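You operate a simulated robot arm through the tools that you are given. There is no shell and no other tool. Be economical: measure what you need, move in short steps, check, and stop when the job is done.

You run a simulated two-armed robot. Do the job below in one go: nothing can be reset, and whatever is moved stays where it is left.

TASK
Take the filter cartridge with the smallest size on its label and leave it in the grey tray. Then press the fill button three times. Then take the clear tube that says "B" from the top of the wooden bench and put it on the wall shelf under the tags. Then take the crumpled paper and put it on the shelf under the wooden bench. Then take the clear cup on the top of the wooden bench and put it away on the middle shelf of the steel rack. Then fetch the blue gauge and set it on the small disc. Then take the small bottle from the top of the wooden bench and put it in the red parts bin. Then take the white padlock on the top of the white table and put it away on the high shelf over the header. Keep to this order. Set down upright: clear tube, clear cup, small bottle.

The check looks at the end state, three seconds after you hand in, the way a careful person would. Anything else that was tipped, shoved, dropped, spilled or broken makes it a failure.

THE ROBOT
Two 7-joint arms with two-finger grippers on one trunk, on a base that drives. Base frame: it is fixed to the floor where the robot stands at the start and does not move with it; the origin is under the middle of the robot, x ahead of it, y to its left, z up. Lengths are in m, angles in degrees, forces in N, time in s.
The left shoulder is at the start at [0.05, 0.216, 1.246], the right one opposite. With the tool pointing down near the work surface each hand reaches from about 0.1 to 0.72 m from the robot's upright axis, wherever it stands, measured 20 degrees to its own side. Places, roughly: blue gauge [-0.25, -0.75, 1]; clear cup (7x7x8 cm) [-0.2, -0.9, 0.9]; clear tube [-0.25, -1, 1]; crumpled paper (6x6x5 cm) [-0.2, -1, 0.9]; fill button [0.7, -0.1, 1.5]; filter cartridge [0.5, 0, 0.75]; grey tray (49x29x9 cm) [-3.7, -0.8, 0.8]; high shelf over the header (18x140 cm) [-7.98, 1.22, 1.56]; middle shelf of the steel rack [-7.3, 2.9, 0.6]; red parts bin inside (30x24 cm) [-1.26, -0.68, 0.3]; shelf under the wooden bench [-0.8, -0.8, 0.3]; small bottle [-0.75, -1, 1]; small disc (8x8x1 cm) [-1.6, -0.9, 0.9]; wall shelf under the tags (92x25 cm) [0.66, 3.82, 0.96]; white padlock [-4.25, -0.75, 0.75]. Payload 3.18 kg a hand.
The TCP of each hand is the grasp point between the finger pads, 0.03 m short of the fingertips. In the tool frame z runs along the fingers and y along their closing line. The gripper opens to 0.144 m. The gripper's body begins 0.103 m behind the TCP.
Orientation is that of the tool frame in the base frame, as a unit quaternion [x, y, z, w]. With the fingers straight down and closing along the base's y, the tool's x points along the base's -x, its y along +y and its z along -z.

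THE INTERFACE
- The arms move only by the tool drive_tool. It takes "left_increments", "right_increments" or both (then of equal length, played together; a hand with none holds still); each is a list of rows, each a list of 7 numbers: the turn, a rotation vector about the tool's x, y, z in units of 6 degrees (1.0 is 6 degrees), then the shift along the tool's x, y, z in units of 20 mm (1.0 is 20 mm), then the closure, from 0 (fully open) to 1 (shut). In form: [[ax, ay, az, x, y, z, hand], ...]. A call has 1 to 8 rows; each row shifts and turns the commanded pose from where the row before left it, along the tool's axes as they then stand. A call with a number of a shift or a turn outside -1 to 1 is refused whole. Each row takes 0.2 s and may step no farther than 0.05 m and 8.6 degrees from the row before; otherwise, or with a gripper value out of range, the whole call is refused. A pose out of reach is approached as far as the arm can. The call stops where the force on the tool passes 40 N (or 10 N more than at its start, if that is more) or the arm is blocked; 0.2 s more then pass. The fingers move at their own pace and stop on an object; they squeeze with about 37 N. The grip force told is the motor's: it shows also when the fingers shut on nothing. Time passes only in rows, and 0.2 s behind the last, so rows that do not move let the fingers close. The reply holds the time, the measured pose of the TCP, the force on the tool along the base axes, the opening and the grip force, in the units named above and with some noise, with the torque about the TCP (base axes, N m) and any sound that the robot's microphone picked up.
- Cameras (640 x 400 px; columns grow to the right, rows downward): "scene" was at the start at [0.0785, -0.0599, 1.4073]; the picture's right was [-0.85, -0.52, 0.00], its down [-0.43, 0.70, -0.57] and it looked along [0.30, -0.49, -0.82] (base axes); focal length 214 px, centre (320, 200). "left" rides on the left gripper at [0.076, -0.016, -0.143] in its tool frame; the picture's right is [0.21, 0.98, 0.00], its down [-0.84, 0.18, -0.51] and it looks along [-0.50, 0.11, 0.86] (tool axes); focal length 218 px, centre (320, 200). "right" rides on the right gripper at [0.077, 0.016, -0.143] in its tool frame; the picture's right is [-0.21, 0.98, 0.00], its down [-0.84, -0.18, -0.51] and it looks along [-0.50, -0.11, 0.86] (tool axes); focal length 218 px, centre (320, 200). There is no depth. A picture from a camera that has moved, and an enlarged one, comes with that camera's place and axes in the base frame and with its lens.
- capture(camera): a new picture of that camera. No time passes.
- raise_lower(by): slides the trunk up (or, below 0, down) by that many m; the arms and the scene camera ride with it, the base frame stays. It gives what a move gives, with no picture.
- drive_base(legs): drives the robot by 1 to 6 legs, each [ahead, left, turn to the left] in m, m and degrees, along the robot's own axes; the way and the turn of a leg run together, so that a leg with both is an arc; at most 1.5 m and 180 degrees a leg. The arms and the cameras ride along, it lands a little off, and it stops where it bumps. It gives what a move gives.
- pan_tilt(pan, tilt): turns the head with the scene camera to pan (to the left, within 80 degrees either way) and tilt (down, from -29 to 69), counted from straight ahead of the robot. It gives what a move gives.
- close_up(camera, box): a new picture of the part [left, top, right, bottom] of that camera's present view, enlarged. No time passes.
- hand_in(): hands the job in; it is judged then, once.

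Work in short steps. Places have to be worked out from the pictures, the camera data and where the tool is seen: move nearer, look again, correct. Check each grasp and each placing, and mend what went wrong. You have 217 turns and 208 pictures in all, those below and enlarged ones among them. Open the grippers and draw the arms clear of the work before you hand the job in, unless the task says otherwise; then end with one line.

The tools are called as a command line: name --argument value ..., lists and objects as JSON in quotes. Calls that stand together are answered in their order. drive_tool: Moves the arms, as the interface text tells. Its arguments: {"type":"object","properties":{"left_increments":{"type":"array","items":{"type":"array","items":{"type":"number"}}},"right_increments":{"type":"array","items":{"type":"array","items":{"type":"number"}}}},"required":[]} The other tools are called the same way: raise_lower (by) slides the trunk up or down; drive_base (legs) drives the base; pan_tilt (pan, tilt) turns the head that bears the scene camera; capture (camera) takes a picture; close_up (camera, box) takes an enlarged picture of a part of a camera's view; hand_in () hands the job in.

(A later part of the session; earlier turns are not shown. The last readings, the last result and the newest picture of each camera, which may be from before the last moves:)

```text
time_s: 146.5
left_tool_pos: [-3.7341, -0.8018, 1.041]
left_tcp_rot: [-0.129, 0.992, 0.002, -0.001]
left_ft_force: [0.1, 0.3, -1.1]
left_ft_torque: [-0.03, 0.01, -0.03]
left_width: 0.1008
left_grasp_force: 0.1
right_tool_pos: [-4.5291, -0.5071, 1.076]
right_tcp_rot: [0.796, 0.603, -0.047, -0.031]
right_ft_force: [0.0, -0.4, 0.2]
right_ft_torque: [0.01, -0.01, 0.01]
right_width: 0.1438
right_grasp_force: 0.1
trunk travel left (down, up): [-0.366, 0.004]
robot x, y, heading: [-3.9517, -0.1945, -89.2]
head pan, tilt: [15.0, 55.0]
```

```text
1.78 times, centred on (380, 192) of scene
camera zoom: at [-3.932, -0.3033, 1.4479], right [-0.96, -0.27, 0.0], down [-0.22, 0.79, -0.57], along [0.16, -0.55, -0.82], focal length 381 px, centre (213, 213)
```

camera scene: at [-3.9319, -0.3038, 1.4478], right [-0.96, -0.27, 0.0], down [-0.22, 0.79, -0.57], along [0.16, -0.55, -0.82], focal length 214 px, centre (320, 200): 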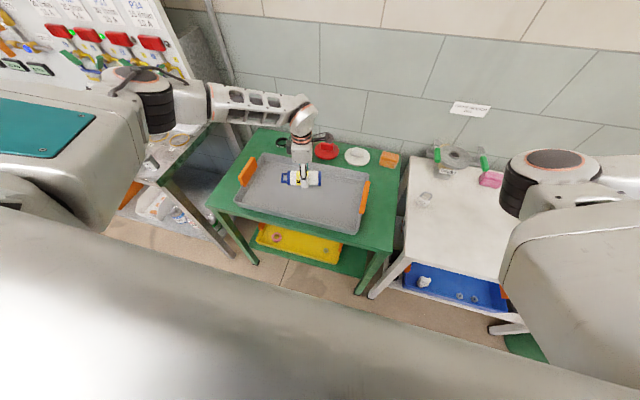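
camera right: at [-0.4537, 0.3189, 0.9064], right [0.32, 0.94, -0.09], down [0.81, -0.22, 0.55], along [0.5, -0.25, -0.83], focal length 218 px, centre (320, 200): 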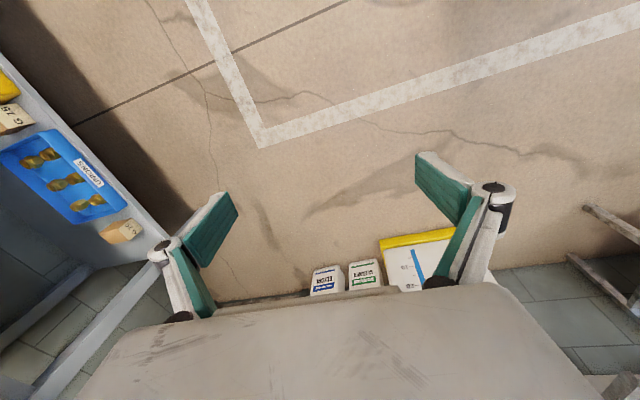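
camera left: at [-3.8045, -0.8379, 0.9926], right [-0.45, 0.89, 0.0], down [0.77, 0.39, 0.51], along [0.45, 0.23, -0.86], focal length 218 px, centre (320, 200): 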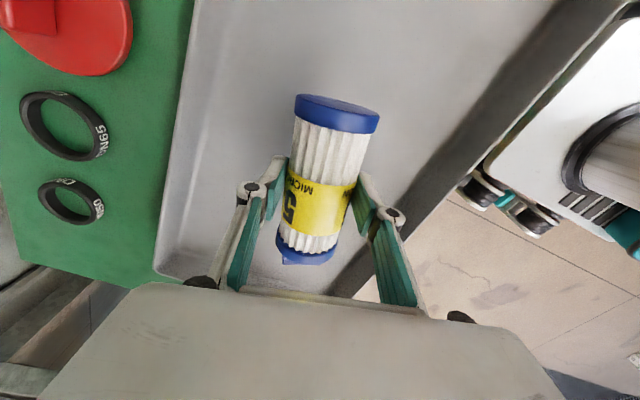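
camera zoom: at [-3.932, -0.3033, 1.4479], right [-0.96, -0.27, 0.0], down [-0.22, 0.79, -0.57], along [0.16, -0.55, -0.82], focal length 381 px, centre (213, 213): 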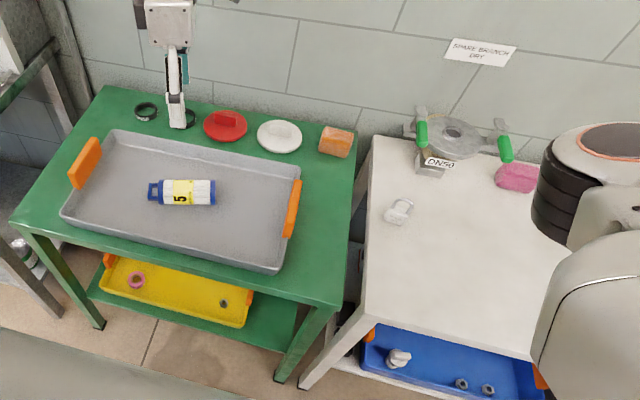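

The cartridge lies in the tray. I back away from the table and turn to head back toward the fill button.

drive_base --legs '[[-0.9, 0, 0], [0, 0, 89.3]]'

drive_tool --left_increments '[[0, 0, 1, -0.26, 0.97, 0, 1], [0, 0, 1, 0, 0, 0, 1], [0, 0, 1, 0, 0, 0, 1], [0, 0, 1, 0, 0, 0, 1], [0, 0, 1, 0, 0, 0, 1], [0, 0, 1, 0, 0, 0, 1], [0, 0, 1, 0, 0, 0, 1], [0, 0, 1, 0, 0, 0, 1]]' --right_increments '[[0, -1, 0, 0, 0, 0, 1], [0, -1, 0, 0, 0, 0, 1], [0, -1, 0, 0, 0, 0, 1], [0, -1, 0, 0, 0, 0, 1], [0, -1, 0, 0, 0, 0, 1], [0, -1, 0, 0, 0, 0, 1], [0, -1, 0, 0, 0, 0, 1], [0, -1, 0, 0, 0, 0, 1]]'

```text
time_s: 155.0
left_tool_pos: [-3.3577, 0.9055, 1.0413]
left_tcp_rot: [0.793, -0.609, -0.001, 0.001]
left_ft_force: [-0.8, 0.0, 0.0]
left_ft_torque: [0.01, -0.02, 0.03]
left_width: 0.101
left_grasp_force: 0.0
right_tool_pos: [-3.6482, 0.1087, 1.0757]
right_tcp_rot: [0.136, 0.989, -0.054, 0.011]
right_ft_force: [0.2, 0.3, 0.1]
right_ft_torque: [0.05, -0.01, 0.02]
right_width: 0.1439
right_grasp_force: 0.1
trunk travel left (down, up): [-0.366, 0.004]
robot x, y, heading: [-3.9616, 0.6845, 0.9]
head pan, tilt: [15.0, 55.0]
```

```text
time_s: 156.8
left_tool_pos: [-3.3767, 0.9046, 1.0401]
left_tcp_rot: [-0.476, 0.88, 0.001, -0.002]
left_ft_force: [-0.8, -0.1, -0.6]
left_ft_torque: [0.02, -0.01, -0.02]
left_width: 0.0
left_grasp_force: 31.0
right_tool_pos: [-3.6295, 0.0733, 1.0731]
right_tcp_rot: [0.102, 0.899, -0.104, 0.412]
right_ft_force: [-0.3, -0.7, -0.5]
right_ft_torque: [0.03, 0.02, 0.01]
right_width: 0.0
right_grasp_force: 30.9
right hand out of reach, approached as far as the arm can: row 5, 6, 7, 8
trunk travel left (down, up): [-0.366, 0.004]
robot x, y, heading: [-3.9622, 0.6819, 1.1]
head pan, tilt: [15.0, 55.0]
```

The right arm is short of room to pitch where it is. I move it up, inward and forward, and retract the left hand at the same time.

drive_tool --left_increments '[[0, 0, 0, 0.547, 0.838, 0, 1], [0, 0, 0, 0.547, 0.838, 0, 1], [0, 0, 0, 0.547, 0.838, 0, 1], [0, 0, 0, 0.547, 0.838, 0, 1], [0, 0, 0, 0.547, 0.838, 0, 1], [0, 0, 0, 0.547, 0.838, 0, 1], [0, 0, 0, 0.547, 0.838, 0, 1], [0, 0, 0, 0.547, 0.838, 0, 1]]' --right_increments '[[0, 0, 0, -0.875, 0.75, -0.54, 1], [0, 0, 0, -0.875, 0.75, -0.54, 1], [0, 0, 0, -0.875, 0.75, -0.54, 1], [0, 0, 0, -0.875, 0.75, -0.54, 1], [0, 0, 0, -0.875, 0.75, -0.54, 1], [0, 0, 0, -0.875, 0.75, -0.54, 1], [0, 0, 0, -0.875, 0.75, -0.54, 1], [0, 0, 0, -0.875, 0.75, -0.54, 1]]'

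pan_tilt --pan -20 --tilt 25

capture --camera "scene"

```text
time_s: 158.6
left_tool_pos: [-3.5375, 0.9057, 1.0407]
left_tcp_rot: [-0.477, 0.879, 0.0, -0.001]
left_ft_force: [0.5, 0.6, -0.1]
left_ft_torque: [-0.02, -0.03, -0.01]
left_width: 0.0001
left_grasp_force: 30.5
right_tool_pos: [-3.546, 0.1399, 1.2223]
right_tcp_rot: [0.111, 0.898, -0.105, 0.412]
right_ft_force: [0.7, 0.7, -0.2]
right_ft_torque: [0.05, 0.01, 0.0]
right_width: 0.0
right_grasp_force: 30.9
right hand out of reach, approached as far as the arm can: row 1, 2, 3, 4, 5, 6, 7
trunk travel left (down, up): [-0.366, 0.004]
robot x, y, heading: [-3.959, 0.6844, 1.0]
head pan, tilt: [15.0, 55.0]
```

```text
time_s: 159.6
left_tool_pos: [-3.538, 0.9054, 1.0409]
left_tcp_rot: [-0.477, 0.879, 0.001, -0.002]
left_ft_force: [0.0, -0.9, -0.3]
left_ft_torque: [-0.01, 0.02, -0.03]
left_width: 0.0
left_grasp_force: 31.0
right_tool_pos: [-3.5449, 0.1388, 1.2227]
right_tcp_rot: [0.108, 0.899, -0.106, 0.411]
right_ft_force: [0.3, -0.2, 0.6]
right_ft_torque: [0.0, -0.02, -0.01]
right_width: 0.0
right_grasp_force: 30.6
trunk travel left (down, up): [-0.366, 0.004]
robot x, y, heading: [-3.963, 0.6839, 0.8]
head pan, tilt: [-20.0, 25.0]
```

```text
161 pictures are left
camera scene: at [-3.8335, 0.6569, 1.4918], right [-0.33, -0.94, 0.0], down [-0.4, 0.14, -0.91], along [0.86, -0.3, -0.42], focal length 214 px, centre (320, 200)
```

scene: 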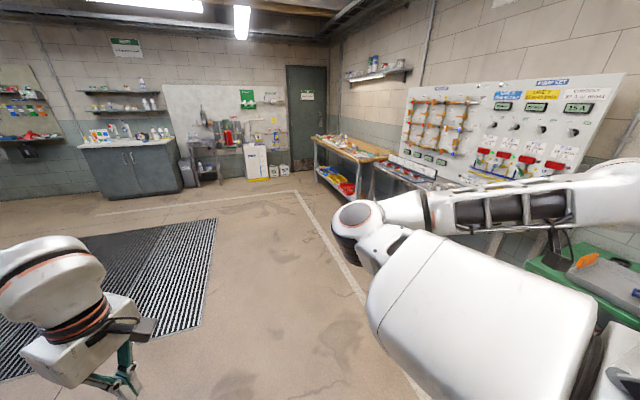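

I finish pitching the right tool forward while bringing it inward and up.

drive_tool --right_increments '[[-0.37, -0.85, 0, -0.6, 0.84, -0.1, 1], [-0.37, -0.85, 0, -0.6, 0.84, -0.1, 1], [-0.37, -0.85, 0, -0.6, 0.84, -0.1, 1], [-0.37, -0.85, 0, -0.6, 0.84, -0.1, 1], [-0.37, -0.85, 0, -0.6, 0.84, -0.1, 1], [-0.37, -0.85, 0, -0.6, 0.84, -0.1, 1], [-0.37, -0.85, 0, -0.6, 0.84, -0.1, 1], [-0.37, -0.85, 0, -0.6, 0.84, -0.1, 1]]'

capture --camera "scene"

```text
time_s: 161.6
left_tool_pos: [-3.5373, 0.905, 1.0412]
left_tcp_rot: [-0.477, 0.879, 0.001, -0.002]
left_ft_force: [-0.3, -0.4, 0.1]
left_ft_torque: [0.01, -0.01, 0.0]
left_width: 0.0
left_grasp_force: 30.9
right_tool_pos: [-3.4719, 0.1669, 1.3449]
right_tcp_rot: [0.08, 0.677, 0.002, 0.731]
right_ft_force: [-0.2, 0.3, 0.1]
right_ft_torque: [0.03, -0.01, 0.01]
right_width: 0.0002
right_grasp_force: 30.5
right hand out of reach, approached as far as the arm can: row 1, 2, 3, 4, 5, 6, 7, 8
trunk travel left (down, up): [-0.366, 0.004]
robot x, y, heading: [-3.9609, 0.6813, 1.1]
head pan, tilt: [-20.0, 25.0]
stopped in row 8 (right hand): the arm was blocked; the commanded pose is now the measured one
```

```text
160 pictures are left
camera scene: at [-3.8339, 0.657, 1.4919], right [-0.33, -0.94, 0.0], down [-0.4, 0.14, -0.91], along [0.86, -0.3, -0.42], focal length 214 px, centre (320, 200)
```

scene: 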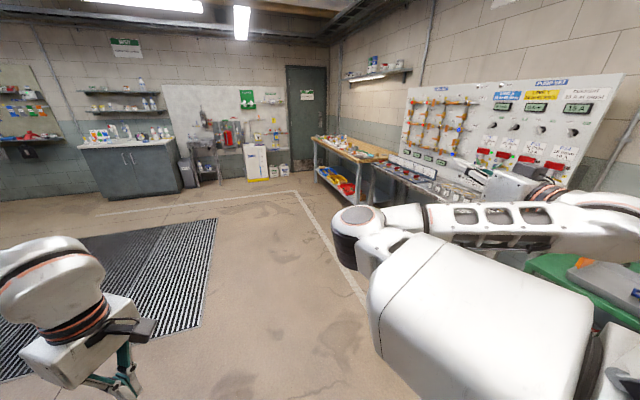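

The tool points forward now. I try to move it further up and inward.

drive_tool --right_increments '[[0, 0, 0, -0.7, 0.7, 0, 1], [0, 0, 0, -0.7, 0.7, 0, 1], [0, 0, 0, -0.7, 0.7, 0, 1], [0, 0, 0, -0.7, 0.7, 0, 1], [0, 0, 0, -0.7, 0.7, 0, 1], [0, 0, 0, -0.7, 0.7, 0, 1], [0, 0, 0, -0.7, 0.7, 0, 1], [0, 0, 0, -0.7, 0.7, 0, 1]]'

```text
time_s: 162.6
left_tool_pos: [-3.5368, 0.9047, 1.0408]
left_tcp_rot: [-0.477, 0.879, 0.002, -0.003]
left_ft_force: [0.3, -0.5, 0.5]
left_ft_torque: [-0.03, 0.02, -0.05]
left_width: 0.0
left_grasp_force: 30.2
right_tool_pos: [-3.4886, 0.144, 1.3964]
right_tcp_rot: [0.132, 0.674, -0.034, 0.726]
right_ft_force: [0.7, 0.8, 0.5]
right_ft_torque: [0.0, 0.0, 0.0]
right_width: 0.0
right_grasp_force: 30.5
right hand out of reach, approached as far as the arm can: row 1, 2, 4
trunk travel left (down, up): [-0.366, 0.004]
robot x, y, heading: [-3.9611, 0.685, 0.9]
head pan, tilt: [-20.0, 25.0]
stopped in row 4 (right hand): the arm was blocked; the commanded pose is now the measured one
```

The right arm is stuck near a limit, so I'll press with the left hand. I yaw it straight and bring it inward and up first.

drive_tool --left_increments '[[0, 0, 1, 0.84, -0.54, -0.8, 1], [0, 0, 1, 0.78, -0.63, -0.8, 1], [0, 0, 1, 0.71, -0.71, -0.8, 1], [0, 0, 1, 0.63, -0.78, -0.8, 1], [0, 0, 1, 0.54, -0.84, -0.8, 1], [0, 0, 1, 0.45, -0.89, -0.8, 1], [0, 0, 1, 0.36, -0.93, -0.8, 1], [0, 0, 1, 0.26, -0.97, -0.8, 1]]'

drive_tool --left_increments '[[0, 0, 1, 0, 0, -1, 1], [0, 0, 0.5, 0, 0, -1, 1], [0, -1, 0, -0.3, 0, -1, 1], [0, -1, 0, -0.4, 0, -0.9, 1], [0, -1, 0, -0.5, 0, -0.9, 1], [0, -1, 0, -0.6, 0, -0.8, 1], [0, -1, 0, -0.7, 0, -0.7, 1], [0, -1, 0, -0.8, 0, -0.6, 1]]'

drive_tool --left_increments '[[0, -1, 0, -0.8, 0, -0.5, 1], [0, -1, 0, -0.9, 0, -0.4, 1], [0, -1, 0, -1, 0, -0.2, 1], [0, -1, 0, -1, 0, 0, 1], [0, -1, 0, -1, 0, 0, 1], [0, -1, 0, -1, 0, 0, 1], [0, -1, 0, -1, 0, 0, 1], [0, -1, 0, -1, 0, 0, 1]]'

capture --camera "scene"

```text
time_s: 164.3
left_tool_pos: [-3.5347, 0.7457, 1.1707]
left_tcp_rot: [-0.076, 0.997, -0.001, -0.002]
left_ft_force: [0.2, -1.0, -0.1]
left_ft_torque: [0.04, 0.01, -0.01]
left_width: 0.0
left_grasp_force: 30.4
right_tool_pos: [-3.4885, 0.1427, 1.3953]
right_tcp_rot: [0.133, 0.674, -0.033, 0.726]
right_ft_force: [0.4, -0.2, 0.0]
right_ft_torque: [0.01, -0.02, 0.04]
right_width: 0.0001
right_grasp_force: 31.2
trunk travel left (down, up): [-0.366, 0.004]
robot x, y, heading: [-3.9635, 0.6806, 1.0]
head pan, tilt: [-20.0, 25.0]
```

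```text
time_s: 166.2
left_tool_pos: [-3.495, 0.7459, 1.3233]
left_tcp_rot: [0.0, 0.951, -0.001, 0.308]
left_ft_force: [-0.1, 0.0, -0.7]
left_ft_torque: [-0.01, 0.0, 0.03]
left_width: 0.0
left_grasp_force: 30.9
right_tool_pos: [-3.489, 0.1442, 1.3973]
right_tcp_rot: [0.131, 0.673, -0.032, 0.727]
right_ft_force: [-0.3, 0.2, -0.5]
right_ft_torque: [-0.01, 0.01, -0.01]
right_width: 0.0
right_grasp_force: 30.9
trunk travel left (down, up): [-0.366, 0.004]
robot x, y, heading: [-3.9607, 0.6867, 0.9]
head pan, tilt: [-20.0, 25.0]
```

```text
time_s: 167.9
left_tool_pos: [-3.4302, 0.7473, 1.4671]
left_tcp_rot: [-0.001, 0.744, -0.001, 0.668]
left_ft_force: [-0.6, -0.3, -0.1]
left_ft_torque: [0.03, 0.01, -0.02]
left_width: 0.0
left_grasp_force: 31.5
right_tool_pos: [-3.4879, 0.1428, 1.3959]
right_tcp_rot: [0.133, 0.674, -0.034, 0.726]
right_ft_force: [-0.5, -0.9, 0.1]
right_ft_torque: [0.01, 0.01, -0.01]
right_width: 0.0
right_grasp_force: 30.6
trunk travel left (down, up): [-0.366, 0.004]
robot x, y, heading: [-3.9617, 0.6825, 0.9]
head pan, tilt: [-20.0, 25.0]
```

```text
159 pictures are left
camera scene: at [-3.834, 0.6568, 1.4919], right [-0.33, -0.94, 0.0], down [-0.4, 0.14, -0.91], along [0.86, -0.3, -0.42], focal length 214 px, centre (320, 200)
```

scene: 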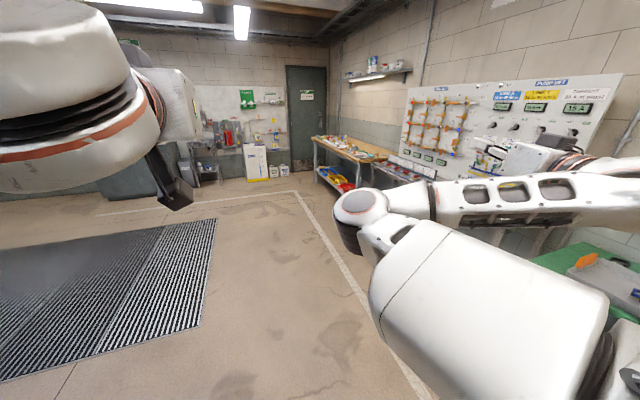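

The left tool now points forward at z≈1.47. I drive back toward the button wall and stop short to look.

drive_base --legs '[[1.3, -0.2, -0.95], [1.3, -0.3, 0], [0.95, -0.2, 0]]'

pan_tilt --pan 0 --tilt 15

capture --camera "scene"

capture --camera "left"

```text
time_s: 185.4
left_tool_pos: [0.098, 0.0402, 1.4673]
left_tcp_rot: [0.01, 0.744, -0.01, 0.668]
left_ft_force: [0.5, 0.1, 0.1]
left_ft_torque: [0.02, -0.01, -0.02]
left_width: 0.0003
left_grasp_force: 31.0
right_tool_pos: [0.0209, -0.562, 1.396]
right_tcp_rot: [0.142, 0.671, -0.043, 0.726]
right_ft_force: [0.6, -0.1, -0.1]
right_ft_torque: [-0.03, 0.02, -0.05]
right_width: 0.0003
right_grasp_force: 31.0
trunk travel left (down, up): [-0.366, 0.004]
robot x, y, heading: [-0.4367, -0.0069, -0.7]
head pan, tilt: [-20.0, 25.0]
```

```text
time_s: 186.2
left_tool_pos: [0.0964, 0.0403, 1.4684]
left_tcp_rot: [0.01, 0.744, -0.01, 0.668]
left_ft_force: [-0.5, 0.2, 0.2]
left_ft_torque: [-0.02, 0.02, -0.03]
left_width: 0.0
left_grasp_force: 30.6
right_tool_pos: [0.0203, -0.5619, 1.3961]
right_tcp_rot: [0.142, 0.672, -0.044, 0.726]
right_ft_force: [0.4, 1.2, -0.5]
right_ft_torque: [0.01, 0.0, 0.0]
right_width: 0.0
right_grasp_force: 30.8
trunk travel left (down, up): [-0.366, 0.004]
robot x, y, heading: [-0.4364, -0.0073, -0.9]
head pan, tilt: [0.0, 15.0]
```

```text
158 pictures are left
camera scene: at [-0.3022, -0.0075, 1.5081], right [-0.01, -1.0, 0.0], down [-0.26, 0.0, -0.97], along [0.97, -0.01, -0.26], focal length 214 px, centre (320, 200)
```

scene: 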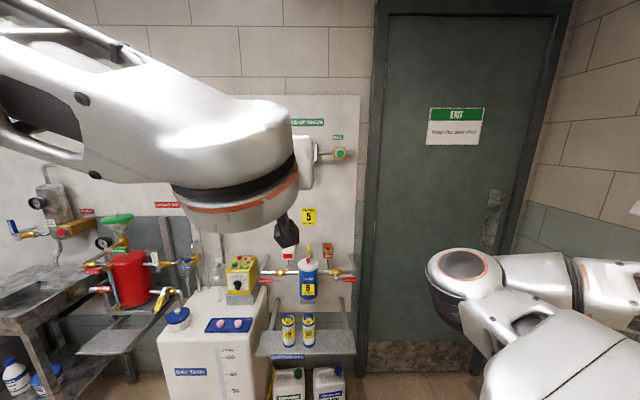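

```text
157 pictures are left
camera left: at [-0.0532, 0.0263, 1.4071], right [0.01, 0.98, -0.21], down [-0.41, 0.19, 0.89], along [0.91, 0.08, 0.4], focal length 218 px, centre (320, 200)
```

left: 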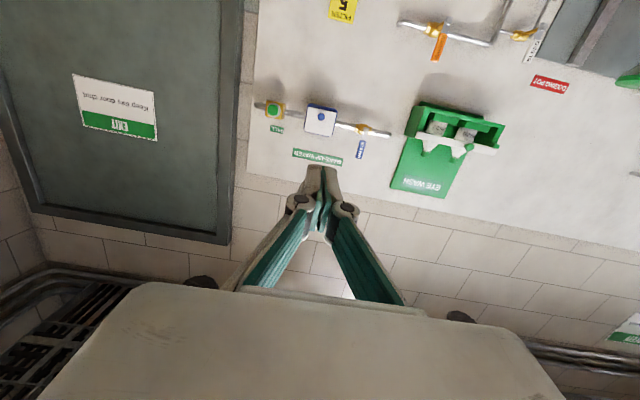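

Button estimated at (≈0.70, -0.117, 1.458). I drive nearer, then level the tool and shift to line up.

drive_base --legs '[[0.4, -0.09, 0.9]]'

drive_tool --left_increments '[[0, -1, 0, 0, -0.9, 0, 1], [0, 0, 0, 0, -0.9, 0, 1], [0, 0, 0, 0, -0.9, 0, 1], [0, 0, 0, 0, -0.7, 0, 1]]'

capture --camera "left"

capture --camera "scene"

```text
time_s: 188.8
left_tool_pos: [0.4985, -0.0417, 1.4666]
left_tcp_rot: [0.002, 0.744, -0.003, 0.668]
left_ft_force: [-0.2, -0.1, 0.4]
left_ft_torque: [-0.03, 0.0, 0.02]
left_width: 0.0001
left_grasp_force: 30.1
right_tool_pos: [0.4348, -0.6446, 1.398]
right_tcp_rot: [0.134, 0.674, -0.037, 0.726]
right_ft_force: [-0.6, 0.1, 0.7]
right_ft_torque: [-0.03, -0.01, 0.0]
right_width: 0.0
right_grasp_force: 30.6
trunk travel left (down, up): [-0.366, 0.004]
robot x, y, heading: [-0.035, -0.1026, 0.2]
head pan, tilt: [0.0, 15.0]
```

```text
time_s: 189.8
left_tool_pos: [0.4982, -0.1104, 1.4664]
left_tcp_rot: [0.003, 0.709, -0.004, 0.705]
left_ft_force: [-0.2, -0.2, 0.2]
left_ft_torque: [-0.01, -0.03, -0.02]
left_width: 0.0002
left_grasp_force: 30.9
right_tool_pos: [0.433, -0.6459, 1.3952]
right_tcp_rot: [0.135, 0.673, -0.037, 0.726]
right_ft_force: [-0.9, -0.1, 0.1]
right_ft_torque: [0.0, -0.01, 0.03]
right_width: 0.0001
right_grasp_force: 30.5
trunk travel left (down, up): [-0.366, 0.004]
robot x, y, heading: [-0.0359, -0.0993, 0.4]
head pan, tilt: [0.0, 15.0]
```

```text
156 pictures are left
camera left: at [0.3553, -0.1266, 1.3916], right [0.01, 0.98, -0.21], down [-0.5, 0.19, 0.84], along [0.86, 0.1, 0.49], focal length 218 px, centre (320, 200)
```

left: 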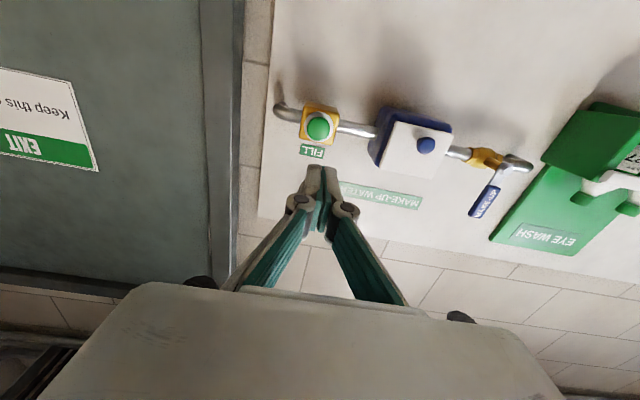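

```text
155 pictures are left
camera scene: at [0.0995, -0.0975, 1.5081], right [0.01, -1.0, 0.0], down [-0.26, 0.0, -0.97], along [0.97, 0.01, -0.26], focal length 214 px, centre (320, 200)
```

scene: 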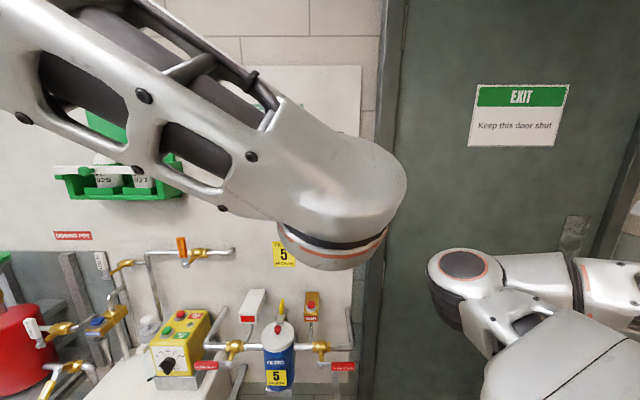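

Lined up within a centimetre. I correct and approach.

drive_tool --left_increments '[[0, 0, 0, 0.3, -0.4, 1, 1], [0, 0, 0, 0, 0, 1, 1], [0, 0, 0, 0, 0, 1, 1], [0, 0, 0, 0, 0, 1, 1], [0, 0, 0, 0, 0, 1, 1]]'

capture --camera "left"

```text
time_s: 191.0
left_tool_pos: [0.5974, -0.1175, 1.4614]
left_tcp_rot: [0.003, 0.708, -0.004, 0.706]
left_ft_force: [-0.3, 0.0, -0.9]
left_ft_torque: [0.02, -0.03, 0.0]
left_width: 0.0
left_grasp_force: 30.4
right_tool_pos: [0.4341, -0.6449, 1.3951]
right_tcp_rot: [0.135, 0.674, -0.038, 0.726]
right_ft_force: [0.3, 0.4, 0.1]
right_ft_torque: [0.0, -0.03, 0.01]
right_width: 0.0001
right_grasp_force: 31.1
trunk travel left (down, up): [-0.366, 0.004]
robot x, y, heading: [-0.0361, -0.0991, 0.3]
head pan, tilt: [0.0, 15.0]
```

```text
154 pictures are left
camera left: at [0.4545, -0.1348, 1.3855], right [0.01, 0.98, -0.21], down [-0.5, 0.19, 0.84], along [0.86, 0.1, 0.49], focal length 218 px, centre (320, 200)
```

left: 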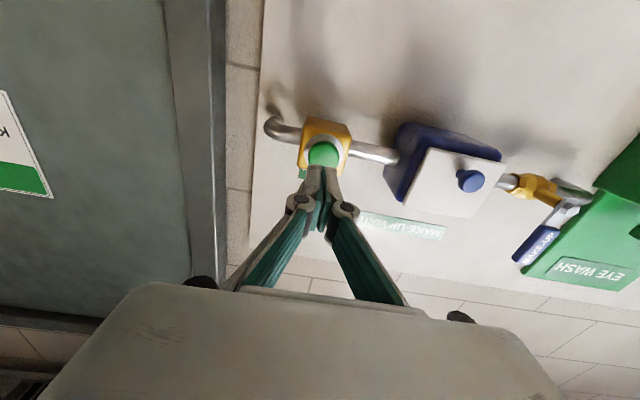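

On target. I advance in small steps to contact.

drive_tool --left_increments '[[0, 0, 0, 0, 0, 0.8, 1], [0, 0, 0, 0, 0, 0.8, 1], [0, 0, 0, 0, 0, 0.4, 1]]'

close_up --camera "left" --box '[240, 90, 400, 230]'

```text
time_s: 191.8
left_tool_pos: [0.6369, -0.1197, 1.4613]
left_tcp_rot: [0.002, 0.709, -0.003, 0.705]
left_ft_force: [0.2, -0.3, 0.5]
left_ft_torque: [0.01, 0.03, 0.0]
left_width: 0.0
left_grasp_force: 30.8
right_tool_pos: [0.434, -0.6436, 1.3957]
right_tcp_rot: [0.134, 0.673, -0.036, 0.726]
right_ft_force: [-0.5, 0.6, -0.2]
right_ft_torque: [0.03, 0.02, 0.02]
right_width: 0.0
right_grasp_force: 31.0
trunk travel left (down, up): [-0.366, 0.004]
robot x, y, heading: [-0.0377, -0.1, 0.8]
head pan, tilt: [0.0, 15.0]
```

```text
2.86 times, centred on (320, 160) of left
camera zoom: at [0.4936, -0.1362, 1.3849], right [0.01, 0.98, -0.21], down [-0.5, 0.19, 0.84], along [0.86, 0.1, 0.49], focal length 624 px, centre (320, 314)
```

zoom: 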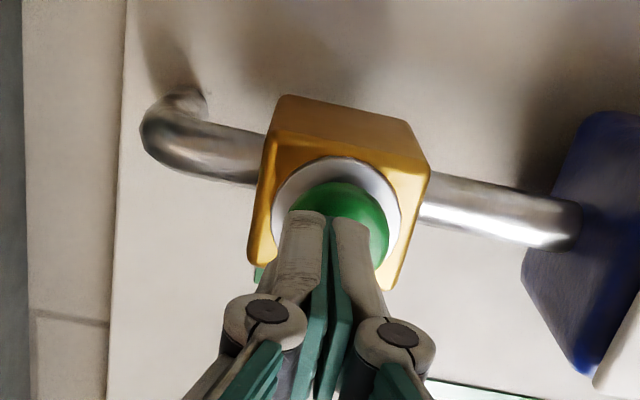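

Centred on the button. I press gently, 3 mm at a time.

drive_tool --left_increments '[[0, 0, 0, 0, 0, 0.2, 1], [0, 0, 0, 0, 0, 0.2, 1], [0, 0, 0, 0, 0, 0.2, 1]]'

drive_tool --left_increments '[[0, 0, 0, 0, 0, 0.2, 1], [0, 0, 0, 0, 0, 0.2, 1]]'

```text
time_s: 192.6
left_tool_pos: [0.6472, -0.1175, 1.4618]
left_tcp_rot: [0.002, 0.708, -0.003, 0.706]
left_ft_force: [-1.7, 0.4, -0.9]
left_ft_torque: [0.02, 0.01, 0.02]
left_width: 0.0063
left_grasp_force: 30.6
right_tool_pos: [0.4333, -0.6445, 1.397]
right_tcp_rot: [0.135, 0.673, -0.037, 0.726]
right_ft_force: [-0.2, -1.0, 0.1]
right_ft_torque: [0.03, 0.04, -0.03]
right_width: 0.0
right_grasp_force: 30.6
trunk travel left (down, up): [-0.366, 0.004]
robot x, y, heading: [-0.0369, -0.0984, 0.7]
head pan, tilt: [0.0, 15.0]
```

```text
time_s: 193.2
left_tool_pos: [0.6538, -0.1186, 1.461]
left_tcp_rot: [0.002, 0.708, -0.003, 0.706]
left_ft_force: [-15.7, 2.6, -5.0]
left_ft_torque: [-0.04, 0.09, 0.09]
left_width: 0.006
left_grasp_force: 30.9
right_tool_pos: [0.4308, -0.6446, 1.3976]
right_tcp_rot: [0.134, 0.673, -0.037, 0.727]
right_ft_force: [0.0, 0.2, -0.2]
right_ft_torque: [-0.03, 0.02, 0.05]
right_width: 0.0
right_grasp_force: 30.5
trunk travel left (down, up): [-0.366, 0.004]
robot x, y, heading: [-0.0363, -0.0976, 0.3]
head pan, tilt: [0.0, 15.0]
heard: click
```

A click: press one. I release fully and see whether anything else sounds.

drive_tool --left_increments '[[0, 0, 0, 0, 0, -0.6, 1], [0, 0, 0, 0, 0, -0.6, 1], [0, 0, 0, 0, 0, 0, 1]]'

drive_tool --left_increments '[[0, 0, 0, 0, 0, 0.5, 1], [0, 0, 0, 0, 0, 0.3, 1], [0, 0, 0, 0, 0, 0.2, 1], [0, 0, 0, 0, 0, 0.2, 1]]'

drive_tool --left_increments '[[0, 0, 0, 0, 0, -0.6, 1], [0, 0, 0, 0, 0, -0.6, 1], [0, 0, 0, 0, 0, 0, 1]]'

```text
time_s: 194.0
left_tool_pos: [0.6327, -0.1167, 1.4618]
left_tcp_rot: [0.002, 0.708, -0.004, 0.706]
left_ft_force: [0.1, -0.6, 0.5]
left_ft_torque: [0.0, 0.0, 0.0]
left_width: 0.0001
left_grasp_force: 30.5
right_tool_pos: [0.4355, -0.6443, 1.3954]
right_tcp_rot: [0.135, 0.673, -0.037, 0.726]
right_ft_force: [0.6, 0.1, 0.2]
right_ft_torque: [-0.01, 0.03, -0.06]
right_width: 0.0
right_grasp_force: 30.9
trunk travel left (down, up): [-0.366, 0.004]
robot x, y, heading: [-0.037, -0.1016, 0.3]
head pan, tilt: [0.0, 15.0]
```

```text
time_s: 195.0
left_tool_pos: [0.6536, -0.1177, 1.4607]
left_tcp_rot: [0.003, 0.708, -0.004, 0.706]
left_ft_force: [-18.3, 2.3, -3.6]
left_ft_torque: [-0.03, 0.04, 0.06]
left_width: 0.0061
left_grasp_force: 31.2
right_tool_pos: [0.4306, -0.6438, 1.3968]
right_tcp_rot: [0.135, 0.672, -0.037, 0.727]
right_ft_force: [-0.3, -1.0, 0.0]
right_ft_torque: [0.01, 0.0, -0.02]
right_width: 0.0
right_grasp_force: 30.8
trunk travel left (down, up): [-0.366, 0.004]
robot x, y, heading: [-0.0359, -0.1002, 0.6]
head pan, tilt: [0.0, 15.0]
heard: click
```

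```text
time_s: 195.8
left_tool_pos: [0.6334, -0.1173, 1.4602]
left_tcp_rot: [0.002, 0.709, -0.004, 0.705]
left_ft_force: [0.7, 0.3, -0.9]
left_ft_torque: [-0.02, -0.03, 0.01]
left_width: 0.0
left_grasp_force: 31.0
right_tool_pos: [0.4344, -0.6436, 1.3959]
right_tcp_rot: [0.134, 0.674, -0.036, 0.726]
right_ft_force: [-0.1, 0.5, -0.9]
right_ft_torque: [0.01, -0.01, -0.02]
right_width: 0.0002
right_grasp_force: 30.8
trunk travel left (down, up): [-0.366, 0.004]
robot x, y, heading: [-0.0333, -0.0996, 0.5]
head pan, tilt: [0.0, 15.0]
```

Second click heard and released. I press the third time, then withdraw well away.

drive_tool --left_increments '[[0, 0, 0, 0, 0, 0.5, 1], [0, 0, 0, 0, 0, 0.3, 1], [0, 0, 0, 0, 0, 0.2, 1], [0, 0, 0, 0, 0, 0.2, 1]]'

drive_tool --left_increments '[[0, 0, 0, 0, 0, -1, 1], [0, 0, 0, 0, 0, -1, 1], [0, 0, 0, 0, 0, -1, 1], [0, 0, 0, 0, 0, -1, 1], [0, 0, 0, 0, 0, -1, 1], [0, 0, 0, 0, 0, -1, 1], [0, 0, 0, 0, 0, -1, 1]]'

capture --camera "left"

```text
time_s: 196.8
left_tool_pos: [0.6527, -0.1173, 1.4614]
left_tcp_rot: [0.002, 0.708, -0.004, 0.706]
left_ft_force: [-16.9, 2.4, -6.2]
left_ft_torque: [-0.05, 0.09, 0.07]
left_width: 0.0061
left_grasp_force: 30.8
right_tool_pos: [0.4314, -0.6441, 1.3973]
right_tcp_rot: [0.134, 0.673, -0.036, 0.727]
right_ft_force: [-0.7, 0.5, 0.1]
right_ft_torque: [0.01, 0.0, 0.01]
right_width: 0.0
right_grasp_force: 31.0
trunk travel left (down, up): [-0.366, 0.004]
robot x, y, heading: [-0.0372, -0.1011, 0.4]
head pan, tilt: [0.0, 15.0]
heard: click
```

```text
time_s: 198.4
left_tool_pos: [0.5153, -0.1177, 1.4628]
left_tcp_rot: [0.003, 0.708, -0.004, 0.706]
left_ft_force: [0.2, 0.4, -0.3]
left_ft_torque: [0.02, 0.01, 0.02]
left_width: 0.0002
left_grasp_force: 30.8
right_tool_pos: [0.432, -0.6432, 1.3958]
right_tcp_rot: [0.134, 0.673, -0.036, 0.726]
right_ft_force: [-0.4, -0.3, -0.5]
right_ft_torque: [-0.01, 0.0, -0.01]
right_width: 0.0
right_grasp_force: 30.7
trunk travel left (down, up): [-0.366, 0.004]
robot x, y, heading: [-0.0331, -0.0988, 0.3]
head pan, tilt: [0.0, 15.0]
```

```text
152 pictures are left
camera left: at [0.373, -0.1344, 1.3872], right [0.01, 0.98, -0.21], down [-0.5, 0.19, 0.84], along [0.86, 0.1, 0.49], focal length 218 px, centre (320, 200)
```

left: 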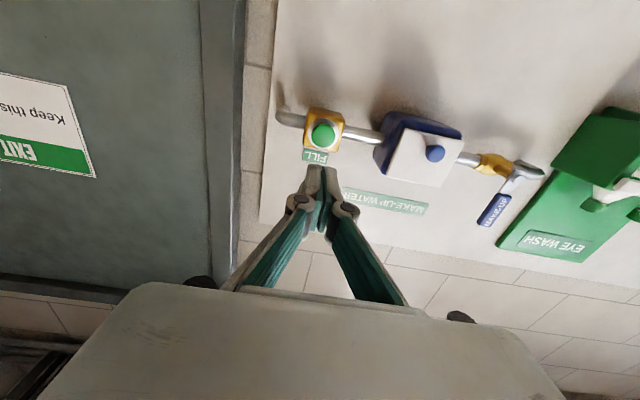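

Three clicks done. I back away, turn to face the wooden bench, and pitch the left tool down again.

drive_base --legs '[[-0.45, 0.45, 0], [0, 0, -45], [0, 0, -45]]'

drive_tool --left_increments '[[0, 1, 0, 1, 0, 0, 0], [0, 1, 0, 1, 0, 0, 0], [0, 1, 0, 1, 0, 0, 0], [0, 1, 0, 1, 0, 0, 0], [0, 1, 0, 1, 0, 0, 0], [0, 1, 0, 1, 0, 0, 0], [0, 1, 0, 0.9, 0, 0.3, 0], [0, 1, 0, 0.8, 0, 0.5, 0]]'

drive_tool --left_increments '[[0, 1, 0, 0.7, 0, 0.5, 0], [0, 1, 0, 0.6, 0, 0.6, 0], [0, 1, 0, 0.5, 0, 0.6, 0], [0, 1, 0, 0.4, 0, 0.6, 0], [0, 1, 0, 0.3, 0, 0.6, 0], [0, 1, 0, 0.2, 0, 0.6, 0], [0, 1, 0, 0.1, 0, 0.6, 0]]'

pan_tilt --pan 10 --tilt 40

capture --camera "scene"

```text
time_s: 207.1
left_tool_pos: [-0.523, -0.1977, 1.4619]
left_tcp_rot: [0.507, 0.494, -0.507, 0.492]
left_ft_force: [-0.1, 0.8, -0.9]
left_ft_torque: [0.01, -0.02, 0.04]
left_width: 0.0
left_grasp_force: 30.7
right_tool_pos: [-1.0472, -0.1039, 1.3963]
right_tcp_rot: [0.575, 0.375, -0.544, 0.483]
right_ft_force: [-0.6, -0.1, 0.2]
right_ft_torque: [-0.01, 0.0, 0.01]
right_width: 0.0
right_grasp_force: 31.3
trunk travel left (down, up): [-0.366, 0.004]
robot x, y, heading: [-0.4925, 0.3524, -90.6]
head pan, tilt: [0.0, 15.0]
```

```text
time_s: 208.9
left_tool_pos: [-0.5206, -0.1582, 1.3112]
left_tcp_rot: [0.669, 0.652, -0.255, 0.248]
left_ft_force: [0.2, -0.7, 0.5]
left_ft_torque: [0.01, -0.02, 0.02]
left_width: 0.1439
left_grasp_force: 0.1
right_tool_pos: [-1.0475, -0.1049, 1.3954]
right_tcp_rot: [0.575, 0.376, -0.544, 0.482]
right_ft_force: [0.2, 0.2, 1.0]
right_ft_torque: [0.02, 0.02, -0.04]
right_width: 0.0
right_grasp_force: 30.2
trunk travel left (down, up): [-0.366, 0.004]
robot x, y, heading: [-0.4959, 0.354, -90.5]
head pan, tilt: [0.0, 15.0]
```

```text
time_s: 210.5
left_tool_pos: [-0.5206, -0.1439, 1.2113]
left_tcp_rot: [0.717, 0.697, 0.002, -0.002]
left_ft_force: [-0.5, -0.7, -0.2]
left_ft_torque: [0.0, -0.03, -0.02]
left_width: 0.1437
left_grasp_force: 0.0
right_tool_pos: [-1.0475, -0.1053, 1.396]
right_tcp_rot: [0.575, 0.376, -0.544, 0.482]
right_ft_force: [0.2, 0.0, 0.1]
right_ft_torque: [-0.04, -0.03, -0.02]
right_width: 0.0001
right_grasp_force: 30.9
trunk travel left (down, up): [-0.366, 0.004]
robot x, y, heading: [-0.493, 0.3537, -90.9]
head pan, tilt: [0.0, 15.0]
```

```text
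time_s: 211.4
left_tool_pos: [-0.5205, -0.1424, 1.2107]
left_tcp_rot: [0.717, 0.697, 0.001, -0.001]
left_ft_force: [0.3, 0.4, 0.5]
left_ft_torque: [0.01, 0.03, -0.01]
left_width: 0.144
left_grasp_force: 0.0
right_tool_pos: [-1.0499, -0.1048, 1.3957]
right_tcp_rot: [0.574, 0.376, -0.544, 0.482]
right_ft_force: [0.4, 0.7, -0.3]
right_ft_torque: [-0.01, 0.01, 0.01]
right_width: 0.0
right_grasp_force: 31.2
trunk travel left (down, up): [-0.366, 0.004]
robot x, y, heading: [-0.4944, 0.355, -90.9]
head pan, tilt: [10.0, 40.0]
```

```text
151 pictures are left
camera scene: at [-0.4802, 0.2308, 1.4686], right [-0.99, -0.16, 0.0], down [-0.1, 0.63, -0.77], along [0.12, -0.76, -0.64], focal length 214 px, centre (320, 200)
```

scene: 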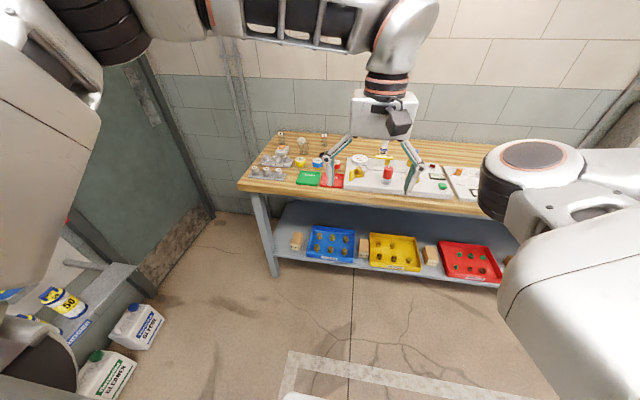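

Left hand down again. I zoom in on the left part of the bench.

close_up --camera "scene" --box '[230, 110, 390, 210]'

close_up --camera "left" --box '[0, 0, 640, 300]'

```text
4.00 times, centred on (310, 160) of scene
camera zoom: at [-0.4802, 0.2308, 1.4686], right [-0.99, -0.16, 0.0], down [-0.1, 0.63, -0.77], along [0.12, -0.76, -0.64], focal length 858 px, centre (360, 360)
```

zoom: 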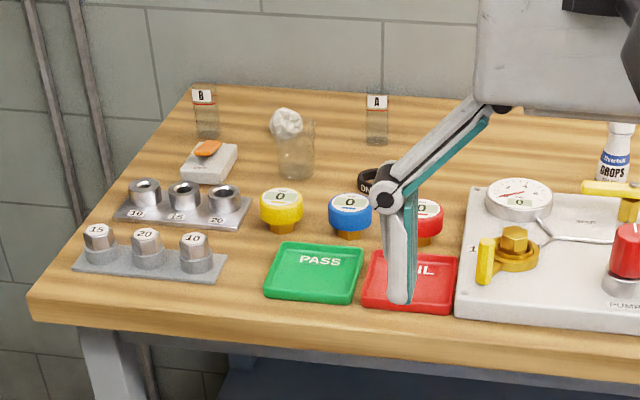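

```text
1.00 times, centred on (320, 150) of left (not enlarged: the box is as wide or as high as the picture)
camera zoom: at [-0.5343, -0.0672, 1.3545], right [0.98, 0.18, 0.0], down [0.16, -0.85, 0.5], along [0.09, -0.5, -0.86], focal length 218 px, centre (320, 250)
```

zoom: 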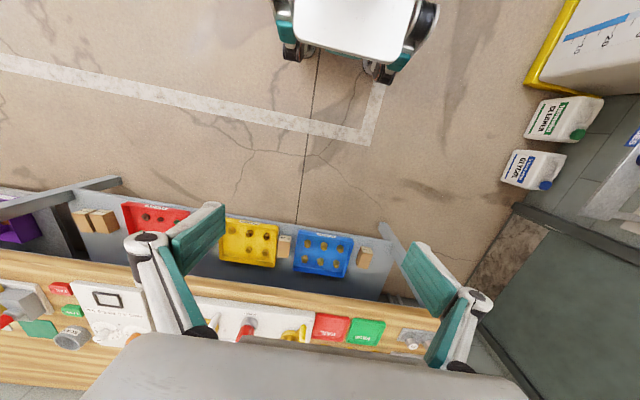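

Layout from this view: tube B ≈ (-0.035, -1.01), paper ≈ (-0.16, -1.03), cup ≈ (-0.205, -0.90), blue gauge ≈ (-0.31, -0.76), bench edge y≈-0.52. I drive closer.

drive_base --legs '[[0.45, 0.26, 0.9]]'

pan_tilt --pan 10 --tilt 60

capture --camera "scene"

capture --camera "left"

```text
time_s: 214.4
left_tool_pos: [-0.2518, -0.592, 1.211]
left_tcp_rot: [0.71, 0.705, 0.001, -0.002]
left_ft_force: [-0.1, -0.4, -0.1]
left_ft_torque: [0.0, 0.0, 0.0]
left_width: 0.1442
left_grasp_force: 0.1
right_tool_pos: [-0.7793, -0.5659, 1.3963]
right_tcp_rot: [0.571, 0.381, -0.54, 0.487]
right_ft_force: [0.2, 0.6, 0.0]
right_ft_torque: [0.0, -0.02, 0.01]
right_width: 0.0
right_grasp_force: 30.5
trunk travel left (down, up): [-0.366, 0.004]
robot x, y, heading: [-0.2355, -0.0991, -89.4]
head pan, tilt: [10.0, 40.0]
```

```text
time_s: 215.2
left_tool_pos: [-0.2515, -0.5935, 1.2108]
left_tcp_rot: [0.71, 0.705, 0.0, -0.001]
left_ft_force: [-0.3, -0.2, 0.3]
left_ft_torque: [-0.04, -0.01, 0.02]
left_width: 0.1442
left_grasp_force: 0.1
right_tool_pos: [-0.7795, -0.565, 1.396]
right_tcp_rot: [0.571, 0.38, -0.539, 0.489]
right_ft_force: [0.4, 0.9, 1.0]
right_ft_torque: [-0.01, -0.03, -0.03]
right_width: 0.0
right_grasp_force: 31.0
trunk travel left (down, up): [-0.366, 0.004]
robot x, y, heading: [-0.2396, -0.0947, -89.3]
head pan, tilt: [10.0, 60.0]
```

```text
148 pictures are left
camera scene: at [-0.2217, -0.2009, 1.4418], right [-0.98, -0.18, 0.0], down [-0.16, 0.85, -0.5], along [0.09, -0.49, -0.87], focal length 214 px, centre (320, 200)
```

scene: 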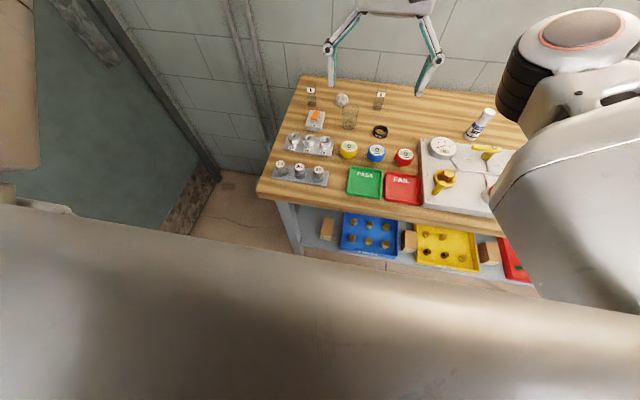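

```text
147 pictures are left
camera left: at [-0.2664, -0.5181, 1.3546], right [0.98, 0.2, 0.0], down [0.17, -0.85, 0.5], along [0.1, -0.49, -0.86], focal length 218 px, centre (320, 200)
```

left: 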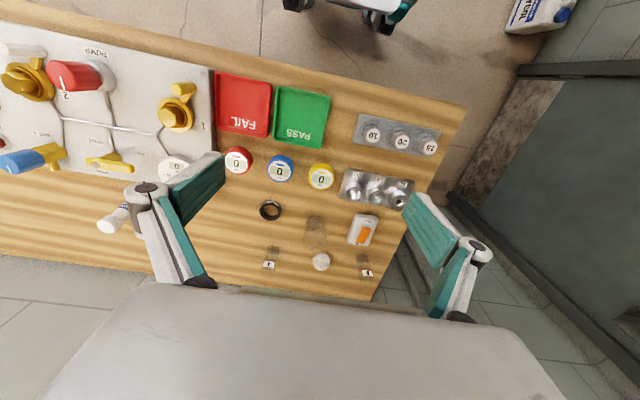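

Triangulated: tube B ≈ (-0.047, -0.955), base z≈0.86, top ≈0.945; cup (-0.207, -0.873); paper (-0.166, -0.995). I move in, pitch the left tool 45° forward and shift sideways.

drive_base --legs '[[0.18, 0.04, -0.6]]'

drive_tool --left_increments '[[0, -0.94, 0, 0, 1, 0.5, 0.3], [0, -0.94, 0, 0, 1, 0.5, 0.3], [0, -0.94, 0, 0, 1, 0.5, 0.3], [0, -0.94, 0, 0, 1, 0.5, 0.3], [0, -0.94, 0, 0, 1, 0.5, 0.3], [0, -0.94, 0, 0, 1, 0.5, 0.3], [0, -0.94, 0, 0, 1, 0.5, 0.3], [0, -0.94, 0, 0, 1, 0.5, 0.3]]'

capture --camera "left"

capture --camera "scene"

```text
time_s: 216.8
left_tool_pos: [-0.217, -0.7603, 1.21]
left_tcp_rot: [0.712, 0.702, 0.001, -0.002]
left_ft_force: [-0.1, 1.1, 0.2]
left_ft_torque: [-0.08, 0.0, 0.0]
left_width: 0.144
left_grasp_force: 0.1
right_tool_pos: [-0.7461, -0.7282, 1.3961]
right_tcp_rot: [0.573, 0.378, -0.541, 0.486]
right_ft_force: [0.7, 0.2, 0.0]
right_ft_torque: [0.02, 0.0, 0.02]
right_width: 0.0001
right_grasp_force: 31.1
trunk travel left (down, up): [-0.366, 0.004]
robot x, y, heading: [-0.1975, -0.2632, -89.9]
head pan, tilt: [10.0, 60.0]
stopped in leg 1: the robot was blocked; the commanded pose is now the measured one
```

```text
time_s: 218.6
left_tool_pos: [-0.0552, -0.7906, 1.1361]
left_tcp_rot: [0.657, 0.65, -0.272, 0.268]
left_ft_force: [0.3, -0.8, -0.6]
left_ft_torque: [0.01, -0.02, -0.04]
left_width: 0.1007
left_grasp_force: 0.0
right_tool_pos: [-0.7446, -0.7288, 1.3961]
right_tcp_rot: [0.573, 0.379, -0.541, 0.485]
right_ft_force: [-0.3, -0.4, -0.3]
right_ft_torque: [-0.02, -0.03, -0.03]
right_width: 0.0
right_grasp_force: 29.9
trunk travel left (down, up): [-0.366, 0.004]
robot x, y, heading: [-0.1946, -0.2637, -89.8]
head pan, tilt: [10.0, 60.0]
```

```text
146 pictures are left
camera left: at [-0.0692, -0.6371, 1.183], right [0.98, 0.13, -0.15], down [0.18, -0.24, 0.95], along [0.09, -0.96, -0.26], focal length 218 px, centre (320, 200)
```

left: 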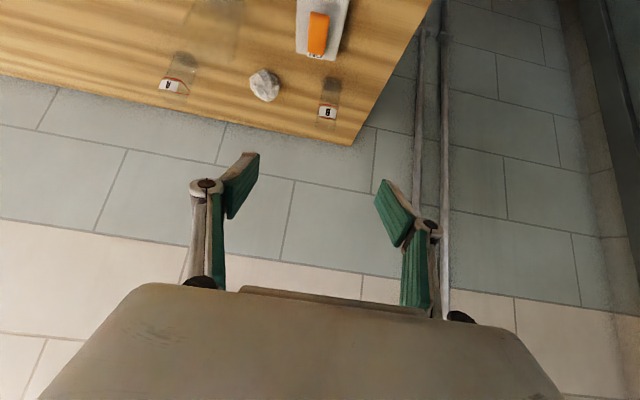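

```text
145 pictures are left
camera scene: at [-0.1834, -0.3695, 1.4418], right [-0.98, -0.17, 0.0], down [-0.15, 0.85, -0.5], along [0.09, -0.49, -0.87], focal length 214 px, centre (320, 200)
```

scene: 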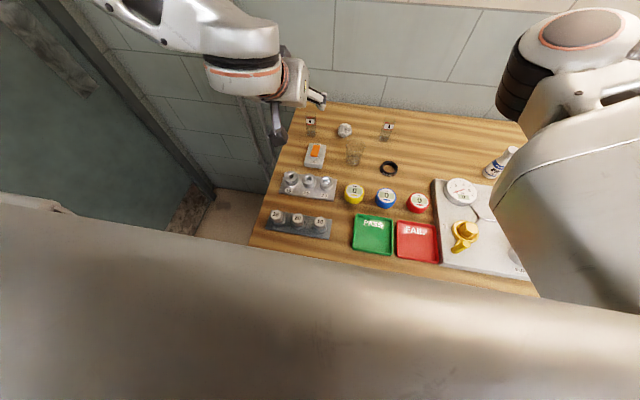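

Both views agree on the tube at about (-0.05, -0.96). I advance along the tool axis to a pre-grasp and look again.

drive_tool --left_increments '[[0, 0, 0, 0.23, 0.05, 1, 0.3], [0, 0, 0, 0.23, 0.05, 1, 0.3], [0, 0, 0, 0.23, 0.05, 1, 0.3], [0, 0, 0, 0.23, 0.05, 1, 0.3], [0, 0, 0, 0.23, 0.05, 1, 0.3], [0, 0, 0, 0.23, 0.0, 1, 0.3], [0, 0, 0, 0.23, 0, 1, 0.3], [0, 0, 0, 0.23, 0, 1, 0.3]]'

capture --camera "left"

close_up --camera "scene" --box '[230, 60, 430, 210]'

```text
time_s: 220.4
left_tool_pos: [-0.0534, -0.8772, 0.9956]
left_tcp_rot: [0.658, 0.65, -0.271, 0.267]
left_ft_force: [-0.4, -0.3, -0.3]
left_ft_torque: [-0.01, 0.01, -0.01]
left_width: 0.1007
left_grasp_force: 0.1
right_tool_pos: [-0.7446, -0.7312, 1.3942]
right_tcp_rot: [0.573, 0.379, -0.541, 0.485]
right_ft_force: [-0.5, -0.5, 0.4]
right_ft_torque: [0.01, 0.02, 0.02]
right_width: 0.0002
right_grasp_force: 30.5
trunk travel left (down, up): [-0.366, 0.004]
robot x, y, heading: [-0.1955, -0.2644, -90.0]
head pan, tilt: [10.0, 60.0]
```

```text
144 pictures are left
camera left: at [-0.0679, -0.7238, 1.0438], right [0.98, 0.14, -0.15], down [0.18, -0.24, 0.95], along [0.09, -0.96, -0.26], focal length 218 px, centre (320, 200)
```

left: 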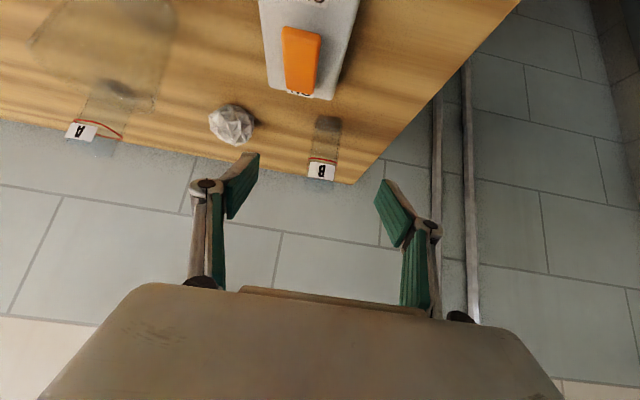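

```text
2.67 times, centred on (330, 135) of scene
camera zoom: at [-0.1841, -0.3702, 1.4417], right [-0.98, -0.17, 0.0], down [-0.15, 0.85, -0.5], along [0.09, -0.49, -0.87], focal length 572 px, centre (293, 373)
```

zoom: 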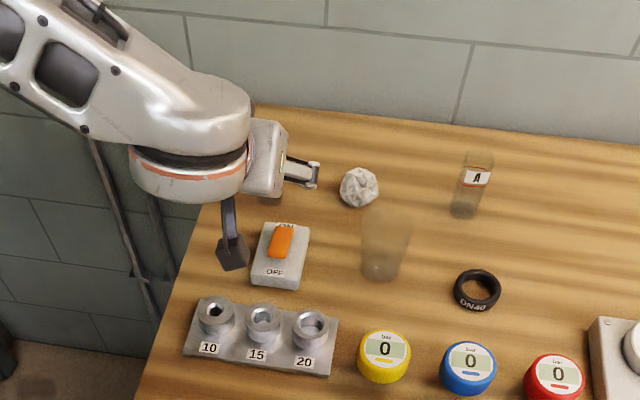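

Tube is centred between the fingers. I advance the remaining 13 cm along the axis.

drive_tool --left_increments '[[0, 0, 0, 0, 0.15, 1, 0.3], [0, 0, 0, 0, 0, 1, 0.3], [0, 0, 0, 0, 0, 1, 0.3], [0, 0, 0, 0, 0, 1, 0.3], [0, 0, 0, 0, 0, 1, 0.3], [0, 0, 0, 0, 0, 1, 0.3], [0, 0, 0, 0, 0, 0.4, 0.3]]'

capture --camera "left"

```text
time_s: 222.0
left_tool_pos: [-0.0516, -0.9655, 0.9064]
left_tcp_rot: [0.658, 0.649, -0.271, 0.267]
left_ft_force: [0.2, -0.1, -0.8]
left_ft_torque: [0.0, 0.0, 0.03]
left_width: 0.1009
left_grasp_force: 0.0
right_tool_pos: [-0.7446, -0.7299, 1.3953]
right_tcp_rot: [0.573, 0.379, -0.541, 0.485]
right_ft_force: [0.6, -0.8, 0.1]
right_ft_torque: [0.01, -0.01, 0.01]
right_width: 0.0
right_grasp_force: 30.4
trunk travel left (down, up): [-0.366, 0.004]
robot x, y, heading: [-0.1943, -0.262, -89.8]
head pan, tilt: [10.0, 60.0]
```

```text
142 pictures are left
camera left: at [-0.0656, -0.8121, 0.9543], right [0.98, 0.13, -0.15], down [0.18, -0.24, 0.95], along [0.09, -0.96, -0.26], focal length 218 px, centre (320, 200)
```

left: 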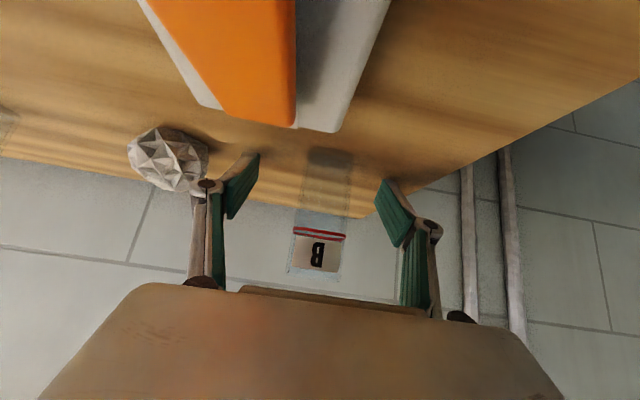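

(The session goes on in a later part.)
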